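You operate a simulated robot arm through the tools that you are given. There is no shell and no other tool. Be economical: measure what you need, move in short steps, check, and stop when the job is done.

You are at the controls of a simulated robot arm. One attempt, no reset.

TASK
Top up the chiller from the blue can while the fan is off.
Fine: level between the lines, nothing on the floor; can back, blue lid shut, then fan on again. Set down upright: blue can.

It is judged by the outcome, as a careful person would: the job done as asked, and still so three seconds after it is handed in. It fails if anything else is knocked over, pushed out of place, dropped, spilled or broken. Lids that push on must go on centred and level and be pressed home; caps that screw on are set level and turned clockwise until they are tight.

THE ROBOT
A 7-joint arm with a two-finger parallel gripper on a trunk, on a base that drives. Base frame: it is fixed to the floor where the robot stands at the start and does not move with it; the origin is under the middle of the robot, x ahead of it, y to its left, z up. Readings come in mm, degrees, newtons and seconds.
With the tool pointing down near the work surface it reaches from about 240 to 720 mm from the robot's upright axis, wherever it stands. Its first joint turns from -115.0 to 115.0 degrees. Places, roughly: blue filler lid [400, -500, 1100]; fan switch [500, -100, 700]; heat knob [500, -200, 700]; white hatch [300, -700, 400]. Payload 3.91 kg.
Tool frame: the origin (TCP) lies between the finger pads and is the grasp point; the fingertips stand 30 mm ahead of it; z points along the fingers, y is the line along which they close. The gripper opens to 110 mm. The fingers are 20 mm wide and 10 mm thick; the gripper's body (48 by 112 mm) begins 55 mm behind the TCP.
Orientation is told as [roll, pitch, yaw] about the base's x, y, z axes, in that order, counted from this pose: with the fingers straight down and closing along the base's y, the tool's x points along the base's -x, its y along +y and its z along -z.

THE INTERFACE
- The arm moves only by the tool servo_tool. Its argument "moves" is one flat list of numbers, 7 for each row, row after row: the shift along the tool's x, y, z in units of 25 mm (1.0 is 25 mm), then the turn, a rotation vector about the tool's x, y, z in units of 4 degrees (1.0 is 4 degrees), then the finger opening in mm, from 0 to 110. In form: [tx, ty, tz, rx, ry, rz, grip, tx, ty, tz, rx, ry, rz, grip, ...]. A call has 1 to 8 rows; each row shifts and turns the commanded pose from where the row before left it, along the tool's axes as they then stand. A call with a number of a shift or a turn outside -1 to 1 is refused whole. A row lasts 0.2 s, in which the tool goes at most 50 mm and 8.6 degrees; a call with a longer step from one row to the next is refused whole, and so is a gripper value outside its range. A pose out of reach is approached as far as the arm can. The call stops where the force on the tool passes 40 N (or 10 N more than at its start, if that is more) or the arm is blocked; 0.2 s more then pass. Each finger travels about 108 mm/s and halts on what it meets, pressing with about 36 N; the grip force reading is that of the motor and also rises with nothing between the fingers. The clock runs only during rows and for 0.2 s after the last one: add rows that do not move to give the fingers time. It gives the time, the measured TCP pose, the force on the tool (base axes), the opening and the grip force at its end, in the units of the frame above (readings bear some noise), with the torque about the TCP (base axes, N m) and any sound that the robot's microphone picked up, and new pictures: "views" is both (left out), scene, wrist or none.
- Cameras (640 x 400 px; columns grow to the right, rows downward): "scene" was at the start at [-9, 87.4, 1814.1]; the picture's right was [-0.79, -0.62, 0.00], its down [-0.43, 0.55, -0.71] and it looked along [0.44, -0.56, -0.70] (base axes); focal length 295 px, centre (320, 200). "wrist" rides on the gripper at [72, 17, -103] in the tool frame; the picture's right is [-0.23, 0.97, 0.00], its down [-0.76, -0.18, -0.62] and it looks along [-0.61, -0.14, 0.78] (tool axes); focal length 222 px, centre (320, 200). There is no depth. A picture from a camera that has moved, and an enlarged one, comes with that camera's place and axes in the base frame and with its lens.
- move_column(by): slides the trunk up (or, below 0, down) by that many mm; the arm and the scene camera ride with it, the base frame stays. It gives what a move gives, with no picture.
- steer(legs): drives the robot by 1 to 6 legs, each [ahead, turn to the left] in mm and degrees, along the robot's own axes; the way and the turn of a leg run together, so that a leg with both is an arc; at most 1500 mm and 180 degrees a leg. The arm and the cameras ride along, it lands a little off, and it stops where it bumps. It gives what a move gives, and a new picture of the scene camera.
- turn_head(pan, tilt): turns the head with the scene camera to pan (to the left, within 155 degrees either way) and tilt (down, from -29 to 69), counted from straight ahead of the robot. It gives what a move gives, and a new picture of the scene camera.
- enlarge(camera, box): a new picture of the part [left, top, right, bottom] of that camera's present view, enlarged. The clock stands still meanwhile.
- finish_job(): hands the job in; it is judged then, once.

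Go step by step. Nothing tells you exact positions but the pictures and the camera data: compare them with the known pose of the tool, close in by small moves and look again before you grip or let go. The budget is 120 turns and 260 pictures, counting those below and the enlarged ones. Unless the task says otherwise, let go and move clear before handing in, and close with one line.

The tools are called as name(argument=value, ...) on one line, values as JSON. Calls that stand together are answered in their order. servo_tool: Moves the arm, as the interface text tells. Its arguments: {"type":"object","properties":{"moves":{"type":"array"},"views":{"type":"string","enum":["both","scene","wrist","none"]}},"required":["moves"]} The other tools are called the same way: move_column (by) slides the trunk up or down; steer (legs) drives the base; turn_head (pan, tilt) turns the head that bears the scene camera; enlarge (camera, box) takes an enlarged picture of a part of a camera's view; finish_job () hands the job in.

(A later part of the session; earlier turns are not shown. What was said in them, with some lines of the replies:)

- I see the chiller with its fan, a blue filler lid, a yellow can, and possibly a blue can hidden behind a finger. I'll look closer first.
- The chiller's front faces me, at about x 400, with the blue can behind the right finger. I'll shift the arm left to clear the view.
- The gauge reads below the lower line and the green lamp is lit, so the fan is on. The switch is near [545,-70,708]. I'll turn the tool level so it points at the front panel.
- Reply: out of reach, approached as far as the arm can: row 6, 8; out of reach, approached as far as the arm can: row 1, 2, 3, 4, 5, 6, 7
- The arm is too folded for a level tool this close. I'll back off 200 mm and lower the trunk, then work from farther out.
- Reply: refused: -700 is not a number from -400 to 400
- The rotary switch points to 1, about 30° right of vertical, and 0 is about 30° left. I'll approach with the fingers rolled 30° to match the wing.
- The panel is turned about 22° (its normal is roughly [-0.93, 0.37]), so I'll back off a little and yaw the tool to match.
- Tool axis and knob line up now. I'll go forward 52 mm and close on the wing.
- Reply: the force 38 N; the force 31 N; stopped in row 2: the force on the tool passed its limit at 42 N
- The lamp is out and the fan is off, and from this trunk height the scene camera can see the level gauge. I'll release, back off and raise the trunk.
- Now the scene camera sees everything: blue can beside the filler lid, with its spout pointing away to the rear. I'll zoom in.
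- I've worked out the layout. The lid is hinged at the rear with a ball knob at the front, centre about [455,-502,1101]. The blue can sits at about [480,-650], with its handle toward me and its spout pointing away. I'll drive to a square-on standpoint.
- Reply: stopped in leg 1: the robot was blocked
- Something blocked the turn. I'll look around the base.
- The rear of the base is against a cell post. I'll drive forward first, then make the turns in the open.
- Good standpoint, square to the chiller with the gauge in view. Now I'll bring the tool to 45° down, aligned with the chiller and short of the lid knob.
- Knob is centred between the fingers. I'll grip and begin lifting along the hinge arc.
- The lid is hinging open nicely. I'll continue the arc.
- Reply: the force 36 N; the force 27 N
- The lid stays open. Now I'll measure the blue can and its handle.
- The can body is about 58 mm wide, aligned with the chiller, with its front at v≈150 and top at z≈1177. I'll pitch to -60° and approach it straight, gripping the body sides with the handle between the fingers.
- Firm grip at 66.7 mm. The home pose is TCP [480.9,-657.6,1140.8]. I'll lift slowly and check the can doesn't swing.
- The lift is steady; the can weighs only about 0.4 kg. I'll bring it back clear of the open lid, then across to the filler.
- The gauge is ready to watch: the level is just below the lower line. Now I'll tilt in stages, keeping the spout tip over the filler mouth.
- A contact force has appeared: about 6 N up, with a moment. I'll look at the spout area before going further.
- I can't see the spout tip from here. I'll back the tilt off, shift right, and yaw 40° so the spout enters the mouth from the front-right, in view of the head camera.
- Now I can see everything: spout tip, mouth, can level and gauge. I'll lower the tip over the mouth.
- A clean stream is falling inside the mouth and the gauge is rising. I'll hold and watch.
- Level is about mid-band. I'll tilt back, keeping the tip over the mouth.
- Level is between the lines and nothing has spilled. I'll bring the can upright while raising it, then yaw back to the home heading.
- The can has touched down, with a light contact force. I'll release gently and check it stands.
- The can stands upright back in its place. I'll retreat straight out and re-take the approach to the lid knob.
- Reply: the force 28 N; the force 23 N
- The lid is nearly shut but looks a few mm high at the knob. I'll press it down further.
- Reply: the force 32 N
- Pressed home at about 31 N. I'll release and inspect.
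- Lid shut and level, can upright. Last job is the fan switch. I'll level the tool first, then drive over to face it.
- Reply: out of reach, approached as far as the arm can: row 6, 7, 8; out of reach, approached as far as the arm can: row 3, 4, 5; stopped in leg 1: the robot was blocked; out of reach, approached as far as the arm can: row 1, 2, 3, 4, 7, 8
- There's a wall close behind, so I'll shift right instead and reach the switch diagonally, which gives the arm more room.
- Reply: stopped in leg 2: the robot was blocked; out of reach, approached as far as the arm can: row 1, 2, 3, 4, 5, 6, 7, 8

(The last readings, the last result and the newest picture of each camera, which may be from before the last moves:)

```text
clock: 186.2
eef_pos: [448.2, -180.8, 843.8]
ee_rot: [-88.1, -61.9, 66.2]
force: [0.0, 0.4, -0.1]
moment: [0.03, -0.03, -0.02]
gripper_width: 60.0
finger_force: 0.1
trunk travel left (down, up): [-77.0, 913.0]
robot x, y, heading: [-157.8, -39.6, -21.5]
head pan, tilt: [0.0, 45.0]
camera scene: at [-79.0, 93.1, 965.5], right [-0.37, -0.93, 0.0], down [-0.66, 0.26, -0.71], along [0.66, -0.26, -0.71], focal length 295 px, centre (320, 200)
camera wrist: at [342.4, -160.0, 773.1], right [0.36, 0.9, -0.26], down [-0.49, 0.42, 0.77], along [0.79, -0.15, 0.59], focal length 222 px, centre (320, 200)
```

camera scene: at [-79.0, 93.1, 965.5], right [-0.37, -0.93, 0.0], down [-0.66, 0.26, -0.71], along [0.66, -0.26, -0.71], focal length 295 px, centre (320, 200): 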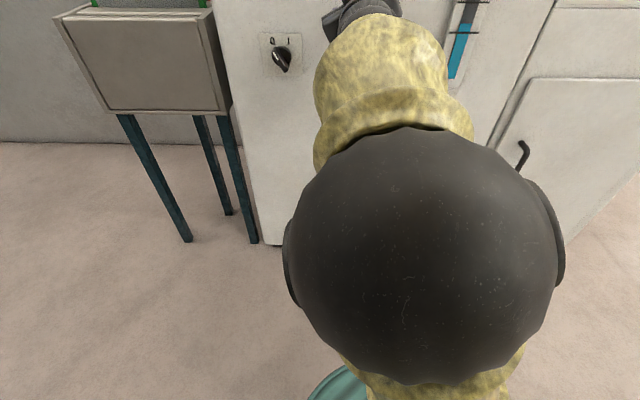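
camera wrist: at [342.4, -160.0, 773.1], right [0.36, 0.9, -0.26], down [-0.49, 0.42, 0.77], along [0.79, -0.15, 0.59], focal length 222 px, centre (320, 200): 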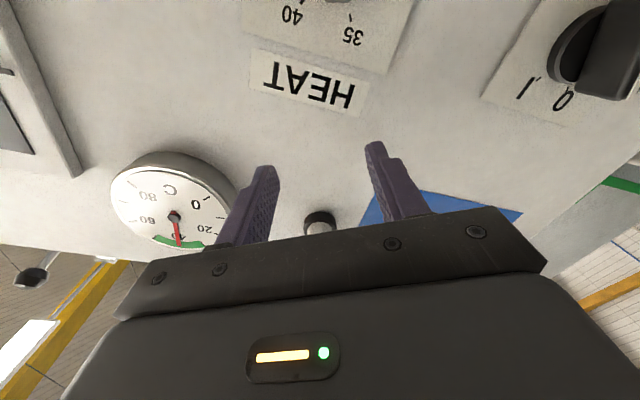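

The arm is too folded when the hand is high relative to the trunk. I'll back the hand off and lower it relative to the trunk, then raise the trunk to compensate.

servo_tool(moves=[0.6, 0.35, -0.9, 0, 0, 0, 60, 0.86, 0.5, -0.7, 0, 0, 0, 60, 0.86, 0.5, 0, 0, 0, 0, 60, 0.86, 0.5, 0, 0, 0, 0, 60], views="none")

move_column(by=130)

servo_tool(moves=[0.86, 0.5, 0, 0, 0, 0, 60, 0.86, 0.5, 0, 0, 0, 0, 60, 0.86, 0.5, 0, 0, 0, 0, 60, 0.86, 0.5, 0, 0, 0, 0, 60], views="both")

```text
clock: 187.2
eef_pos: [411.0, -187.5, 815.1]
ee_rot: [-87.2, -62.1, 66.2]
force: [-1.4, 0.3, 0.2]
moment: [-0.01, -0.01, -0.02]
gripper_width: 59.9
finger_force: 0.1
out of reach, approached as far as the arm can: row 1, 2, 3, 4
trunk travel left (down, up): [-77.0, 913.0]
robot x, y, heading: [-156.0, -35.1, -21.3]
head pan, tilt: [0.0, 45.0]
```

```text
clock: 188.8
eef_pos: [411.5, -188.3, 945.2]
ee_rot: [-87.3, -62.1, 66.1]
force: [-0.3, -0.5, 0.0]
moment: [-0.01, -0.01, 0.0]
gripper_width: 60.0
finger_force: 0.1
trunk travel left (down, up): [-207.0, 783.0]
robot x, y, heading: [-154.8, -40.3, -21.3]
head pan, tilt: [0.0, 45.0]
```

```text
clock: 189.8
eef_pos: [412.6, -187.4, 926.7]
ee_rot: [-85.8, -62.2, 65.6]
force: [-0.7, 0.0, 0.1]
moment: [-0.02, -0.01, 0.02]
gripper_width: 59.9
finger_force: 0.1
out of reach, approached as far as the arm can: row 1, 2, 3, 4
trunk travel left (down, up): [-207.0, 783.0]
robot x, y, heading: [-152.9, -40.6, -21.4]
head pan, tilt: [0.0, 45.0]
camera scene: at [-79.0, 93.1, 1095.5], right [-0.37, -0.93, 0.0], down [-0.66, 0.26, -0.71], along [0.66, -0.26, -0.71], focal length 295 px, centre (320, 200)
camera wrist: at [305.6, -167.7, 858.0], right [0.33, 0.91, -0.25], down [-0.49, 0.39, 0.78], along [0.81, -0.14, 0.58], focal length 222 px, centre (320, 200)
```

scene: 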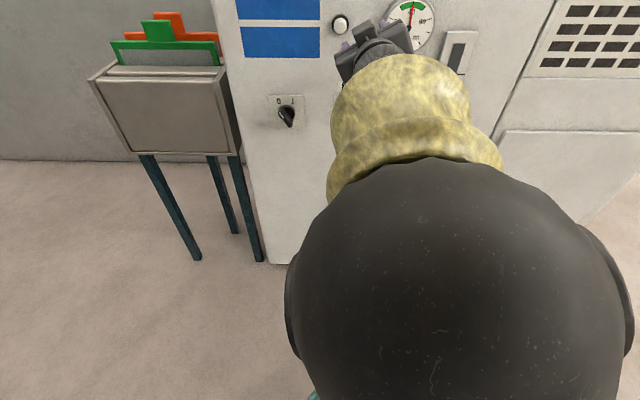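
wrist: 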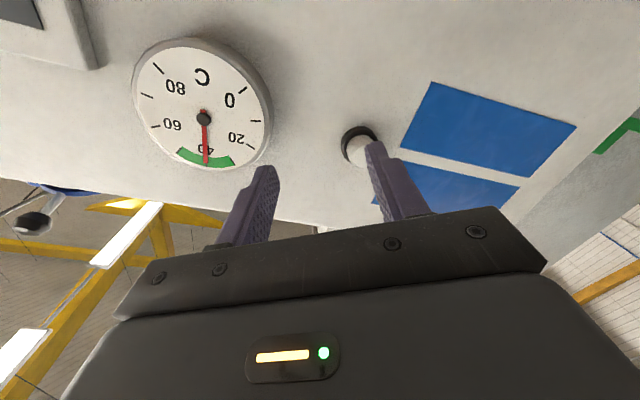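

The arm is stuck near a joint limit in this configuration. I'll go back to the standpoint that worked the first time, about [-245,0] heading 0, and unroll the wrist there.

steer(legs=[[-100, 0], [0, 21.4]])

servo_tool(moves=[0, 0, 0, 0, 0, 1, 60, 0, 0, 0, 0, 0, 1, 60, 0, 0, 0, 0, 0, 1, 60, 0, 0, 0, 0, 0, 1, 60, 0, 0, 0, 0, 0, 1, 60, 0, 0, 0, 0, 0, 1, 60, 0, 0, 0, 0, 0, 1, 60], views="both")

```text
clock: 192.6
eef_pos: [336.8, 62.7, 926.7]
ee_rot: [-85.8, -62.3, 86.6]
force: [0.1, 0.2, 0.5]
moment: [0.0, -0.03, -0.02]
gripper_width: 60.1
finger_force: 0.1
trunk travel left (down, up): [-207.0, 783.0]
robot x, y, heading: [-246.3, -7.4, -0.5]
head pan, tilt: [0.0, 45.0]
camera scene: at [-224.2, 148.0, 1095.5], right [-0.01, -1.0, 0.0], down [-0.71, 0.01, -0.71], along [0.71, -0.01, -0.71], focal length 295 px, centre (320, 200)
```

scene: 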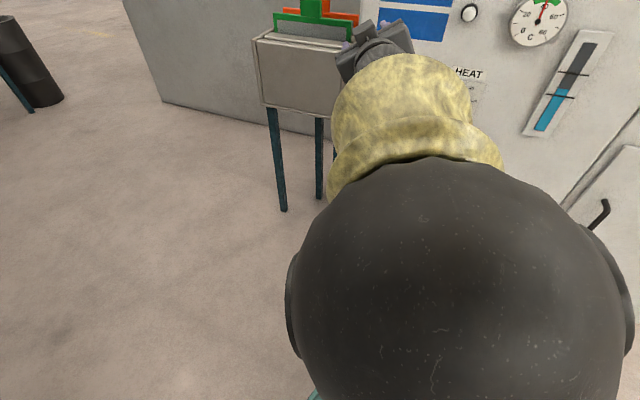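

```text
clock: 194.2
eef_pos: [335.1, 62.9, 926.8]
ee_rot: [12.4, -88.0, -12.0]
force: [-1.1, -0.4, -0.5]
moment: [0.01, 0.0, -0.06]
gripper_width: 59.9
finger_force: 0.0
trunk travel left (down, up): [-207.0, 783.0]
robot x, y, heading: [-246.8, -3.8, -0.6]
head pan, tilt: [0.0, 45.0]
camera scene: at [-224.2, 148.0, 1095.5], right [-0.01, -1.0, 0.0], down [-0.71, 0.01, -0.71], along [0.71, -0.01, -0.71], focal length 295 px, centre (320, 200)
camera wrist: at [228.3, 78.7, 858.1], right [0.0, 0.97, 0.23], down [-0.6, -0.19, 0.78], along [0.8, -0.14, 0.58], focal length 222 px, centre (320, 200)
```

scene: 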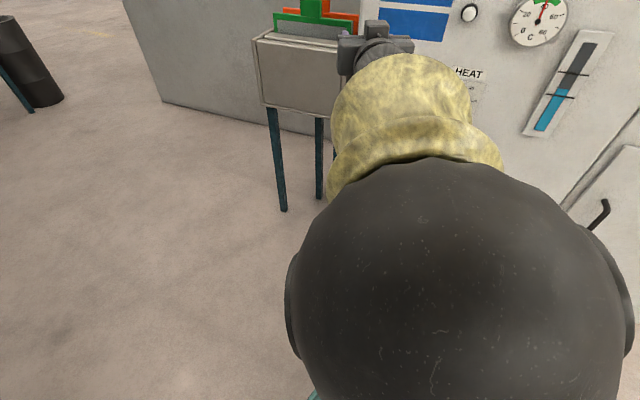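
wrist: 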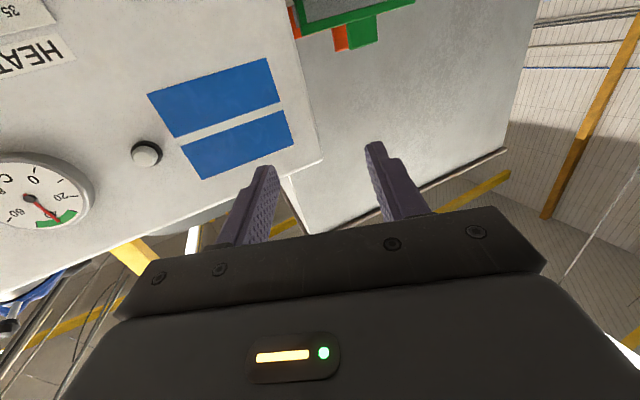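

servo_tool(moves=[0.4, -0.62, 0.6, 0, 0, 0, 60, 0.8, -0.62, 0.6, 0, 0, 0, 60, 1, -0.62, 0.5, 0, 0, 0, 60, 1, -0.62, 0.5, 0, 0, 0, 60, 1, -0.62, 0.5, 0, 0, 0, 60, 1, -0.62, 0.3, 0, 0, 0, 60, 1, -0.62, 0.2, 0, 0, 0, 60, 1, -0.62, 0, 0, 0, 0, 60], views="both")

```text
clock: 195.9
eef_pos: [321.1, -25.4, 798.1]
ee_rot: [10.7, -88.0, -10.3]
force: [0.3, 0.0, -0.3]
moment: [0.01, -0.03, 0.0]
gripper_width: 60.2
finger_force: 0.1
out of reach, approached as far as the arm can: row 4, 5, 6, 7, 8
trunk travel left (down, up): [-207.0, 783.0]
robot x, y, heading: [-249.9, -2.0, -0.6]
head pan, tilt: [0.0, 45.0]
camera scene: at [-224.2, 148.0, 1095.5], right [-0.01, -1.0, 0.0], down [-0.71, 0.01, -0.71], along [0.71, -0.01, -0.71], focal length 295 px, centre (320, 200)
camera wrist: at [214.9, -8.6, 728.0], right [0.0, 0.97, 0.23], down [-0.6, -0.19, 0.78], along [0.8, -0.14, 0.58], focal length 222 px, centre (320, 200)
```

scene: 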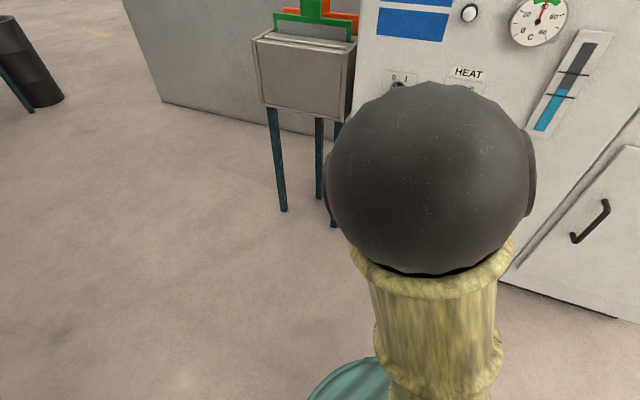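
wrist: 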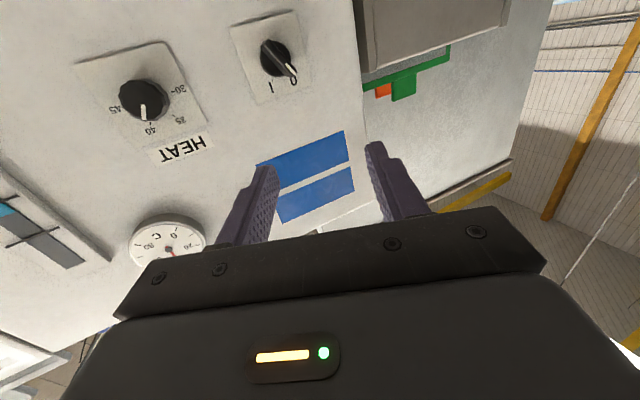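

servo_tool(moves=[0, 0, 0, 0, 0, 0, 60, 0, 0, 0, 0, 0, 0, 60, 0, 0, 0.3, 0, 0, 0, 60, 0, 0, 0.3, 0, 0, 0, 60], views="none")

```text
clock: 196.9
eef_pos: [328.4, -19.7, 802.3]
ee_rot: [10.7, -87.9, -10.4]
force: [0.3, 0.4, 0.2]
moment: [0.02, 0.03, -0.02]
gripper_width: 60.1
finger_force: 0.1
out of reach, approached as far as the arm can: row 3, 4
trunk travel left (down, up): [-207.0, 783.0]
robot x, y, heading: [-246.2, -5.5, -0.5]
head pan, tilt: [0.0, 45.0]
```

The arm is pinned at a joint limit. I'll return to a start-like tool-down pose to reset its configuration, then repeat the approach that worked before.

servo_tool(moves=[0.18, -0.64, -0.47, 0, 1, 0, 60, 0.21, -0.64, -0.46, 0, 1, 0, 60, 0.24, -0.64, -0.44, 0, 1, 0, 60, 0.27, -0.64, -0.43, 0, 1, 0, 60, 0.3, -0.64, -0.41, 0, 1, 0, 60, 0.33, -0.64, -0.38, 0, 1, 0, 60, 0.35, -0.64, -0.36, 0, 1, 0, 60, 0.38, -0.64, -0.33, 0, 1, 0, 60], views="none")

servo_tool(moves=[0.4, -0.64, -0.31, 0, 1, 0, 60, 0.42, -0.64, -0.28, 0, 1, 0, 60, 0.44, -0.64, -0.25, 0, 1, 0, 60, 0.45, -0.64, -0.22, 0, 1, 0, 60, 0.47, -0.64, -0.19, 0, 1, 0, 60, 0.48, -0.64, -0.15, 0, 1, 0, 60, 0.49, -0.64, -0.12, 0, 1, 0, 60, 0.5, -0.64, -0.08, 0, 1, 0, 60], views="none")

servo_tool(moves=[0.5, -0.64, -0.05, 0, 1, 0, 60, 0.5, -0.64, 0, 0, 1, 0, 60, 0.5, -0.64, 0, 0, 1, 0, 60, 0.5, -0.64, 0, 0, 1, 0, 60, 0.5, -0.64, 0, 0, 1, 0, 60, 0.5, -0.64, 0, 0, 1, 0, 60], views="scene")

```text
clock: 198.8
eef_pos: [233.2, -148.0, 771.3]
ee_rot: [0.8, -55.9, -0.3]
force: [0.5, 0.6, 0.5]
moment: [-0.01, -0.03, -0.01]
gripper_width: 59.7
finger_force: 0.0
trunk travel left (down, up): [-207.0, 783.0]
robot x, y, heading: [-249.2, -4.8, -0.6]
head pan, tilt: [0.0, 45.0]
```

```text
clock: 200.6
eef_pos: [138.6, -275.6, 738.6]
ee_rot: [0.4, -24.0, 0.2]
force: [-0.3, 0.6, 0.0]
moment: [-0.02, -0.01, 0.0]
gripper_width: 60.0
finger_force: 0.1
trunk travel left (down, up): [-207.0, 783.0]
robot x, y, heading: [-247.7, -3.6, -0.4]
head pan, tilt: [0.0, 45.0]
```

```text
clock: 201.9
eef_pos: [67.7, -372.5, 721.0]
ee_rot: [0.4, 0.1, 0.4]
force: [0.1, 0.1, -0.9]
moment: [-0.01, -0.02, -0.01]
gripper_width: 59.9
finger_force: 0.1
trunk travel left (down, up): [-207.0, 783.0]
robot x, y, heading: [-249.9, -0.4, -0.5]
head pan, tilt: [0.0, 45.0]
camera scene: at [-224.2, 148.0, 1095.5], right [-0.01, -1.0, 0.0], down [-0.71, 0.01, -0.71], along [0.71, -0.01, -0.71], focal length 295 px, centre (320, 200)
```

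scene: 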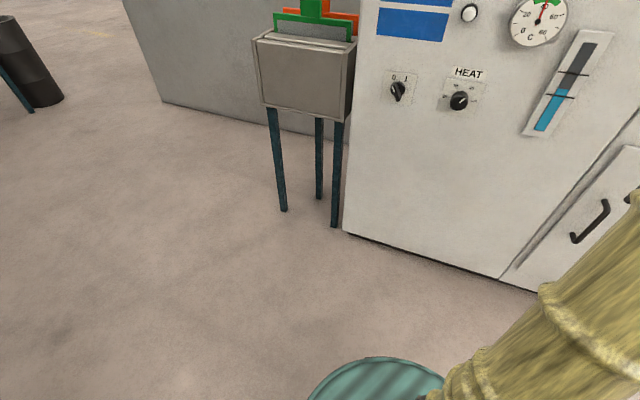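

Arm reset. I'll repeat the first approach, extending as the tool pitches up.

servo_tool(moves=[0.3, 1, 0, 0, 0, 0, 60, 0.3, 1, 0, 0, 0, 0, 60, 0.3, 1, 0, 0, 0, 0, 60, 0.3, 1, 0, 0, 0, 0, 60, 0.3, 1, 0, 0, 0, 0, 60, 0.3, 1, 0, 0, 0, 0, 60, 0.3, 1, 0, 0, 0, 0, 60, 0.3, 1, 0, 0, 0, 0, 60], views="none")

servo_tool(moves=[-1, 0.3, 0, 0, -1, 0, 60, -1, 0.3, 0.07, 0, -1, 0, 60, -0.99, 0.3, 0.14, 0, -1, 0, 60, -0.98, 0.3, 0.21, 0, -1, 0, 60, -0.96, 0.3, 0.28, 0, -1, 0, 60, -0.94, 0.3, 0.34, 0, -1, 0, 60, -0.55, 0, 0.24, 0, -1, 0, 60, -0.53, 0, 0.28, 0, -1, 0, 60], views="none")

servo_tool(moves=[-0.51, 0, 0.32, 0, -1, 0, 60, -0.49, 0, 0.35, 0, -1, 0, 60, -0.46, 0, 0.39, 0, -1, 0, 60, -0.43, 0, 0.42, 0, -1, 0, 60, -0.4, 0, 0.45, 0, -1, 0, 60, -0.37, 0, 0.47, 0, -1, 0, 60, -0.34, 0, 0.5, 0, -1, 0, 60, -0.3, 0, 0.52, 0, -1, 0, 60], views="scene")

```text
clock: 203.8
eef_pos: [6.1, -173.0, 716.2]
ee_rot: [0.7, 0.7, 0.3]
force: [0.0, -0.5, -0.4]
moment: [0.0, 0.02, 0.01]
gripper_width: 59.9
finger_force: 0.0
trunk travel left (down, up): [-207.0, 783.0]
robot x, y, heading: [-248.2, -3.5, -0.7]
head pan, tilt: [0.0, 45.0]
```

```text
clock: 205.6
eef_pos: [184.7, -127.4, 721.4]
ee_rot: [0.5, -32.0, 0.2]
force: [0.2, -0.6, -0.9]
moment: [0.01, 0.01, -0.02]
gripper_width: 59.8
finger_force: 0.1
trunk travel left (down, up): [-207.0, 783.0]
robot x, y, heading: [-246.8, -3.9, -0.4]
head pan, tilt: [0.0, 45.0]
```

```text
clock: 207.3
eef_pos: [306.5, -125.6, 722.6]
ee_rot: [0.7, -64.1, -0.3]
force: [0.1, 0.0, -0.5]
moment: [0.01, 0.01, 0.01]
gripper_width: 59.9
finger_force: 0.0
trunk travel left (down, up): [-207.0, 783.0]
robot x, y, heading: [-245.3, -5.2, -0.3]
head pan, tilt: [0.0, 45.0]
camera scene: at [-224.4, 147.9, 1095.5], right [-0.01, -1.0, 0.0], down [-0.71, 0.01, -0.71], along [0.71, -0.01, -0.71], focal length 295 px, centre (320, 200)
```

scene: 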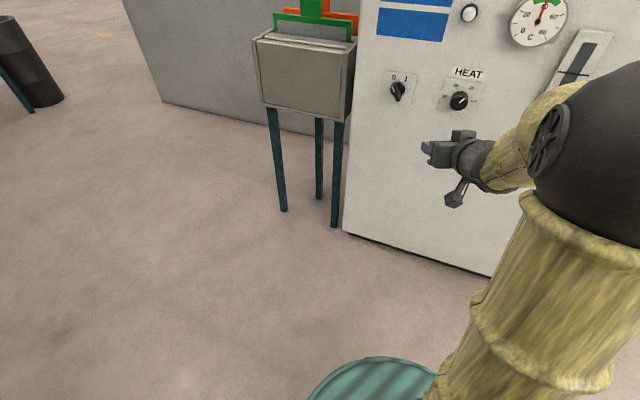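

servo_tool(moves=[-0.15, 0.5, 0.4, 0, -1, 0, 60, -0.15, 0.5, 0.4, 0, -1, 0, 60, -0.15, 0.5, 0.4, 0, -1, 0, 60, -0.15, 0.5, 0.4, 0, -1, 0, 60, -0.15, 0.5, 0.4, 0, -1, 0, 60, -0.15, 0.5, 0.4, 0, -1, 0, 60, 0, 0.5, 0.4, 0, -0.5, 0, 60, 0, 0.5, 0.4, 0, 0, 0, 60], views="none")

servo_tool(moves=[0, 0, 0, 1, 0, 0, 60, 0, 0, 0, 1, 0, 0, 60, 0, 0, 0, 1, 0, 0, 60, 0, 0, 0, 1, 0, 0, 60, 0, 0, 0, 1, 0, 0, 60, 0, 0, 0, 0.5, 0, 0, 60], views="both")

```text
clock: 209.2
eef_pos: [390.0, -23.4, 727.5]
ee_rot: [105.8, -89.6, -105.2]
force: [-0.1, -0.6, 0.7]
moment: [-0.01, 0.03, 0.02]
gripper_width: 59.8
finger_force: 0.1
trunk travel left (down, up): [-207.0, 783.0]
robot x, y, heading: [-250.3, -6.3, -0.7]
head pan, tilt: [0.0, 45.0]
```

```text
clock: 210.6
eef_pos: [390.1, -45.1, 722.2]
ee_rot: [73.4, -89.6, -95.0]
force: [0.1, -0.6, 0.3]
moment: [-0.02, 0.02, -0.01]
gripper_width: 59.9
finger_force: 0.1
out of reach, approached as far as the arm can: row 1, 2
trunk travel left (down, up): [-207.0, 783.0]
robot x, y, heading: [-246.5, -1.7, -0.4]
head pan, tilt: [0.0, 45.0]
camera scene: at [-224.2, 148.0, 1095.5], right [-0.01, -1.0, 0.0], down [-0.71, 0.01, -0.71], along [0.71, -0.01, -0.71], focal length 295 px, centre (320, 200)
camera wrist: at [298.8, 8.3, 649.2], right [0.36, 0.9, 0.23], down [-0.65, 0.06, 0.76], along [0.67, -0.42, 0.6], focal length 222 px, centre (320, 200)
```

scene: 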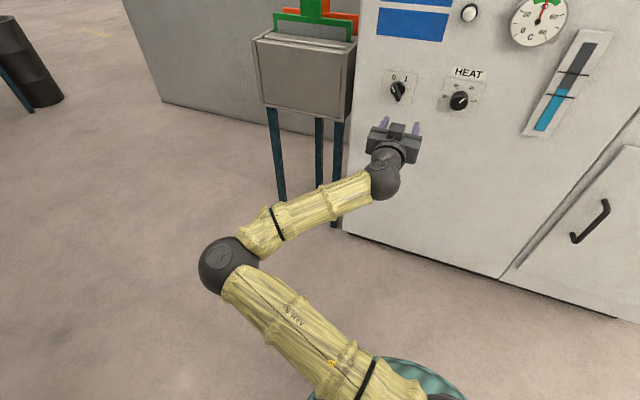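
wrist: 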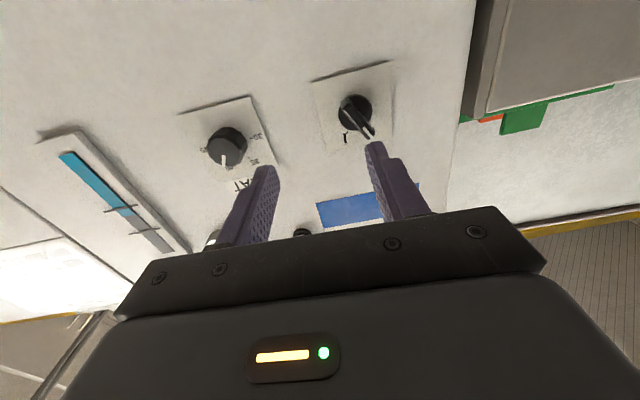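

servo_tool(moves=[-0.16, 0.39, 0.7, 0, 0, -1, 60, -0.16, 0.39, 0.7, 0, 0, -1, 60, -0.16, 0.39, 0.7, 0, 0, -1, 60, -0.16, 0.38, 0.7, 0, 0, -1, 60, 0, 0, 0, 0, 0, -1, 60, 0, 0, 0, 0, 0, -1, 60, 0, 0, 0, 0, 0, -1, 60, 0, 0, 0, 0, 0, -0.4, 60], views="both")

enlarge(camera="wrist", box=[220, 60, 440, 220])

```text
clock: 212.3
eef_pos: [468.3, -34.1, 733.9]
ee_rot: [-89.7, -60.7, 68.2]
force: [-0.5, -0.2, 0.6]
moment: [-0.01, -0.01, 0.04]
gripper_width: 60.2
finger_force: 0.0
trunk travel left (down, up): [-207.0, 783.0]
robot x, y, heading: [-243.3, -5.6, -0.8]
head pan, tilt: [0.0, 45.0]
camera scene: at [-224.1, 148.0, 1095.5], right [-0.01, -1.0, 0.0], down [-0.71, 0.01, -0.71], along [0.71, -0.01, -0.71], focal length 295 px, centre (320, 200)
camera wrist: at [364.1, -15.3, 662.7], right [0.35, 0.89, -0.28], down [-0.5, 0.43, 0.75], along [0.79, -0.13, 0.6], focal length 222 px, centre (320, 200)
```

scene: 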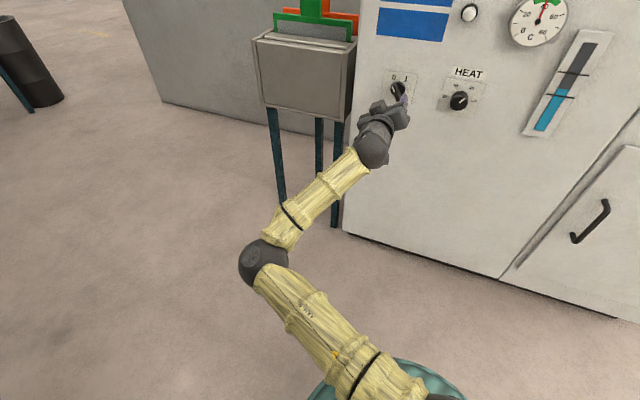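
wrist: 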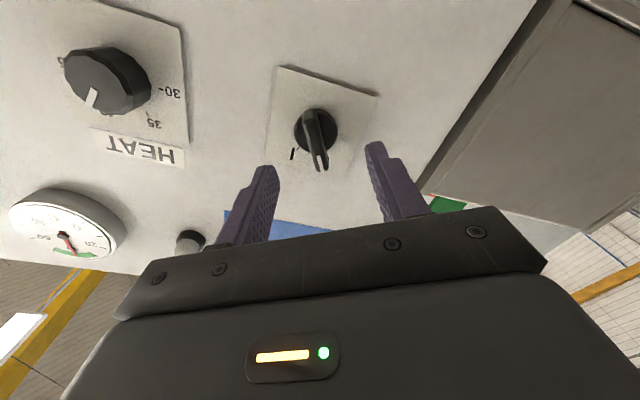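

```text
2.50 times, centred on (330, 140) of wrist
camera zoom: at [364.1, -15.3, 662.7], right [0.35, 0.89, -0.28], down [-0.5, 0.43, 0.75], along [0.79, -0.13, 0.6], focal length 555 px, centre (295, 350)
```

zoom: 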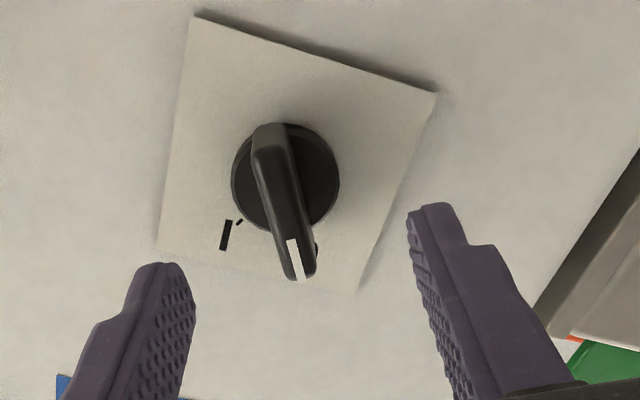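

Aligned just as the first time. I'll advance 52 mm and grip.

servo_tool(moves=[0, -0.06, 1, 0, 0, 0, 60, 0, -0.06, 1, 0, 0, 0, 60, 0, 0, 0.08, 0, 0, 0, 60, 0, 0, 0, 0, 0, 0, 30, 0, 0, 0, 0, 0, 0, 5, 0, 0, 0, 0, 0, 0, 5, 0, 0, 0, 0, 0, 0, 5], views="wrist")

```text
clock: 213.9
eef_pos: [516.3, -57.4, 735.0]
ee_rot: [-89.8, -60.8, 68.0]
force: [3.5, -4.2, 1.9]
moment: [-0.17, -0.41, -0.96]
gripper_width: 12.2
finger_force: 45.0
trunk travel left (down, up): [-207.0, 783.0]
robot x, y, heading: [-249.1, -1.4, -0.6]
head pan, tilt: [0.0, 45.0]
camera wrist: at [411.8, -38.3, 663.5], right [0.36, 0.89, -0.28], down [-0.5, 0.43, 0.75], along [0.79, -0.13, 0.6], focal length 222 px, centre (320, 200)
```

wrist: 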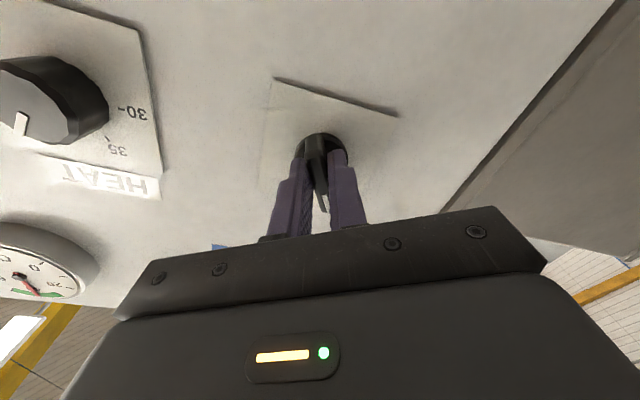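

Gripped on the wing. I'll turn +60° back to 1.

servo_tool(moves=[0, 0, 0, 0, 0, 1, 5, 0, 0, 0, 0, 0, 1, 5, 0, 0, 0, 0, 0, 1, 5, 0, 0, 0, 0, 0, 1, 5, 0, 0, 0, 0, 0, 1, 5, 0, 0, 0, 0, 0, 1, 5], views="none")

servo_tool(moves=[0, 0, 0, 0, 0, 1, 5, 0, 0, 0, 0, 0, 1, 5, 0, 0, 0, 0, 0, 1, 5, 0, 0, 0, 0, 0, 1, 5, 0, 0, 0, 0, 0, 1, 5, 0, 0, 0, 0, 0, 1, 5], views="both")

```text
clock: 215.3
eef_pos: [517.3, -55.6, 734.9]
ee_rot: [-88.7, -84.9, 67.0]
force: [17.3, -5.6, 6.3]
moment: [-0.3, -0.71, -0.87]
gripper_width: 12.4
finger_force: 45.2
trunk travel left (down, up): [-207.0, 783.0]
robot x, y, heading: [-244.5, -4.5, -0.4]
head pan, tilt: [0.0, 45.0]
```

```text
clock: 216.8
eef_pos: [517.1, -53.1, 734.1]
ee_rot: [89.6, -71.1, -111.0]
force: [28.0, 6.5, 12.0]
moment: [-0.27, -0.37, -0.69]
gripper_width: 12.5
finger_force: 44.7
trunk travel left (down, up): [-207.0, 783.0]
robot x, y, heading: [-246.3, -1.0, -0.3]
head pan, tilt: [0.0, 45.0]
camera scene: at [-223.3, 148.6, 1095.4], right [-0.01, -1.0, 0.0], down [-0.71, 0.01, -0.71], along [0.71, -0.01, -0.71], focal length 295 px, centre (320, 200)
camera wrist: at [434.7, 20.6, 671.5], right [0.31, 0.79, 0.53], down [-0.73, -0.16, 0.67], along [0.61, -0.59, 0.53], focal length 222 px, centre (320, 200)
```

scene: 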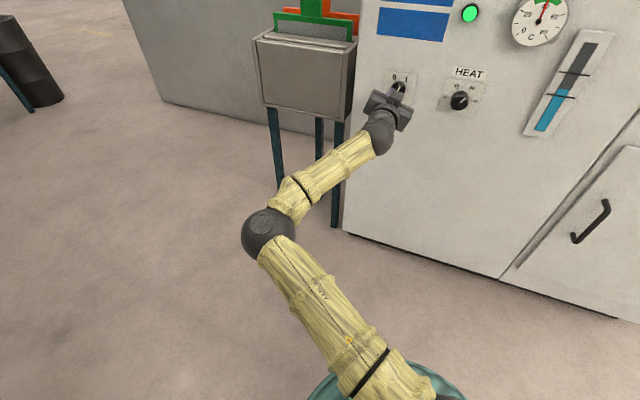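
wrist: 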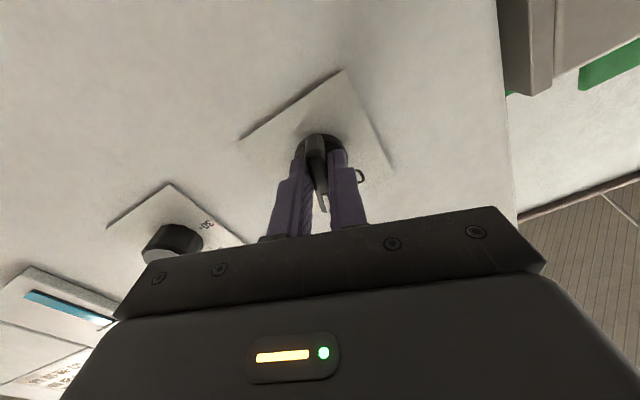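

Lamp is green again. I'll finish the last few degrees to the detent, then release and back away.

servo_tool(moves=[0, 0, 0.05, 0, 0, 1, 5, 0, 0, 0.03, 0, 0, 1, 5, 0, 0, 0, 0, 0, 0.8, 5], views="none")

servo_tool(moves=[0, 0, 0, 0, 0, 0, 30, 0, 0, 0, 0, 0, 0, 60, 0, 0, 0, 0, 0, 0, 60, 0, 0, -1, 0, 0, 0, 60, 0, 0, -1, 0, 0, 0, 60, 0, 0, -1, 0, 0, 0, 60, 0, 0, -1, 0, 0, 0, 60], views="both")

enlarge(camera="wrist", box=[220, 20, 440, 180])

```text
clock: 217.6
eef_pos: [519.0, -53.1, 735.8]
ee_rot: [89.8, -60.1, -111.2]
force: [-20.3, 31.4, -3.2]
moment: [-0.01, 0.19, -0.56]
gripper_width: 12.2
finger_force: 45.2
trunk travel left (down, up): [-207.0, 783.0]
robot x, y, heading: [-248.0, -7.9, -0.4]
head pan, tilt: [0.0, 45.0]
```

```text
clock: 219.2
eef_pos: [426.5, -21.0, 736.0]
ee_rot: [89.6, -60.2, -111.4]
force: [0.3, 0.0, 0.0]
moment: [-0.01, -0.03, -0.01]
gripper_width: 59.8
finger_force: 0.0
trunk travel left (down, up): [-207.0, 783.0]
robot x, y, heading: [-246.3, -2.5, -0.6]
head pan, tilt: [0.0, 45.0]
camera scene: at [-224.0, 147.9, 1095.5], right [-0.01, -1.0, 0.0], down [-0.71, 0.01, -0.71], along [0.71, -0.01, -0.71], focal length 295 px, centre (320, 200)
camera wrist: at [348.8, 64.8, 682.3], right [0.27, 0.68, 0.68], down [-0.78, -0.27, 0.57], along [0.57, -0.68, 0.45], focal length 222 px, centre (320, 200)
```

scene: 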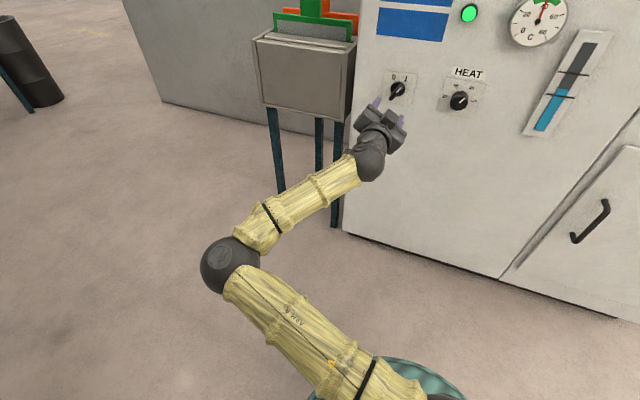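
wrist: 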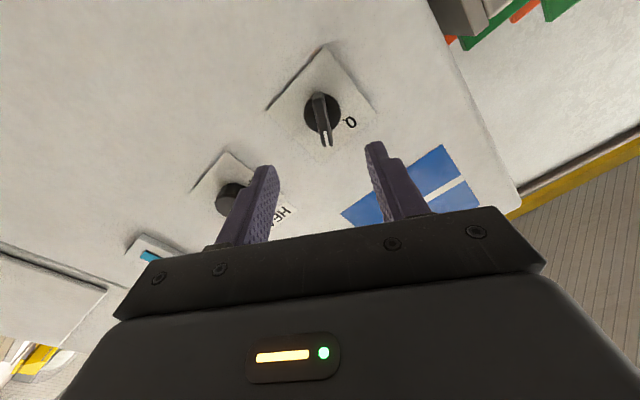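

```text
2.50 times, centred on (330, 100) of wrist
camera zoom: at [348.8, 64.8, 682.3], right [0.27, 0.68, 0.68], down [-0.78, -0.27, 0.57], along [0.57, -0.68, 0.45], focal length 555 px, centre (295, 450)
```

zoom: 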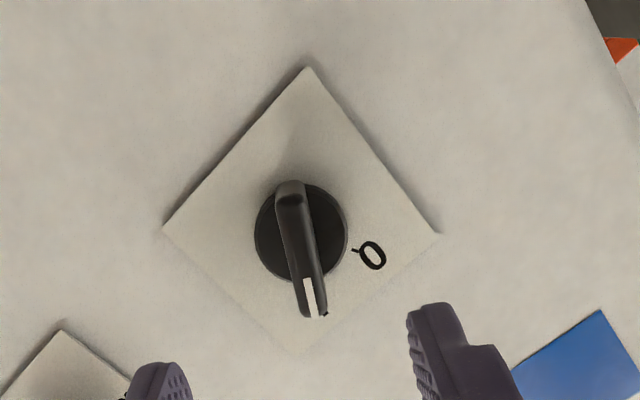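

The switch is back on 1 with the lamp green. A last check of the gauge, floor and top.

enlarge(camera="scene", box=[500, 20, 620, 150])

move_column(by=400)

turn_head(pan=-35, tilt=35)

```text
3.08 times, centred on (560, 85) of scene
camera zoom: at [-224.0, 147.9, 1095.5], right [-0.01, -1.0, 0.0], down [-0.71, 0.01, -0.71], along [0.71, -0.01, -0.71], focal length 907 px, centre (-418, 554)
```

zoom: 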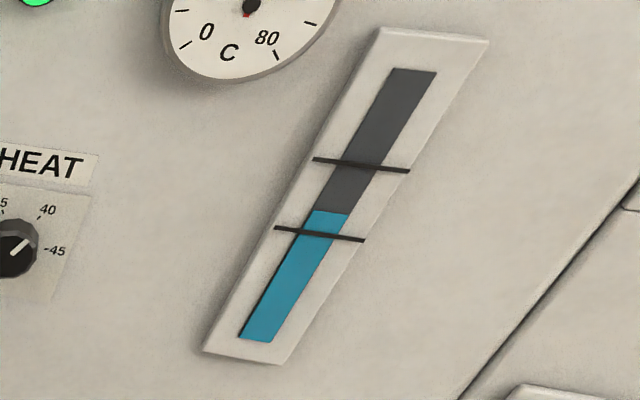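

```text
clock: 223.0
eef_pos: [426.0, -20.3, 1137.6]
ee_rot: [89.8, -60.0, -111.4]
force: [-1.2, 0.0, -1.0]
moment: [-0.02, -0.05, 0.01]
gripper_width: 59.9
finger_force: 0.1
trunk travel left (down, up): [-607.0, 383.0]
robot x, y, heading: [-246.5, -2.8, -0.9]
head pan, tilt: [0.0, 45.0]
```

```text
clock: 224.0
eef_pos: [427.8, -19.2, 1138.2]
ee_rot: [89.8, -60.0, -111.4]
force: [0.0, -0.2, 0.7]
moment: [0.03, 0.0, -0.02]
gripper_width: 60.1
finger_force: 0.1
trunk travel left (down, up): [-607.0, 383.0]
robot x, y, heading: [-248.0, -4.2, -0.7]
head pan, tilt: [-35.0, 35.0]
camera scene: at [-233.7, 97.7, 1510.3], right [-0.58, -0.81, 0.0], down [-0.47, 0.33, -0.82], along [0.67, -0.48, -0.57], focal length 295 px, centre (320, 200)
```

scene: 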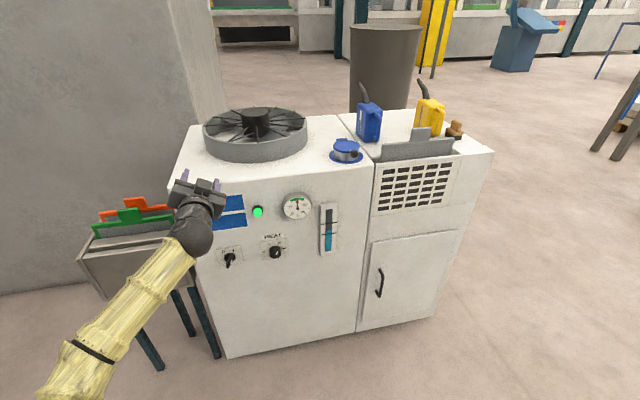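

The level sits between the lines, the can is upright in its place, the lid is shut, the lamp is green and the floor is dry. Handing in.

finish_job()

```text
The job is handed in.
```

The chiller is topped up from the blue can and the fan is back on: the gauge reads between the lines, a little above the lower one. The can is upright in its place, the blue lid is pressed shut, and I saw nothing on the floor.
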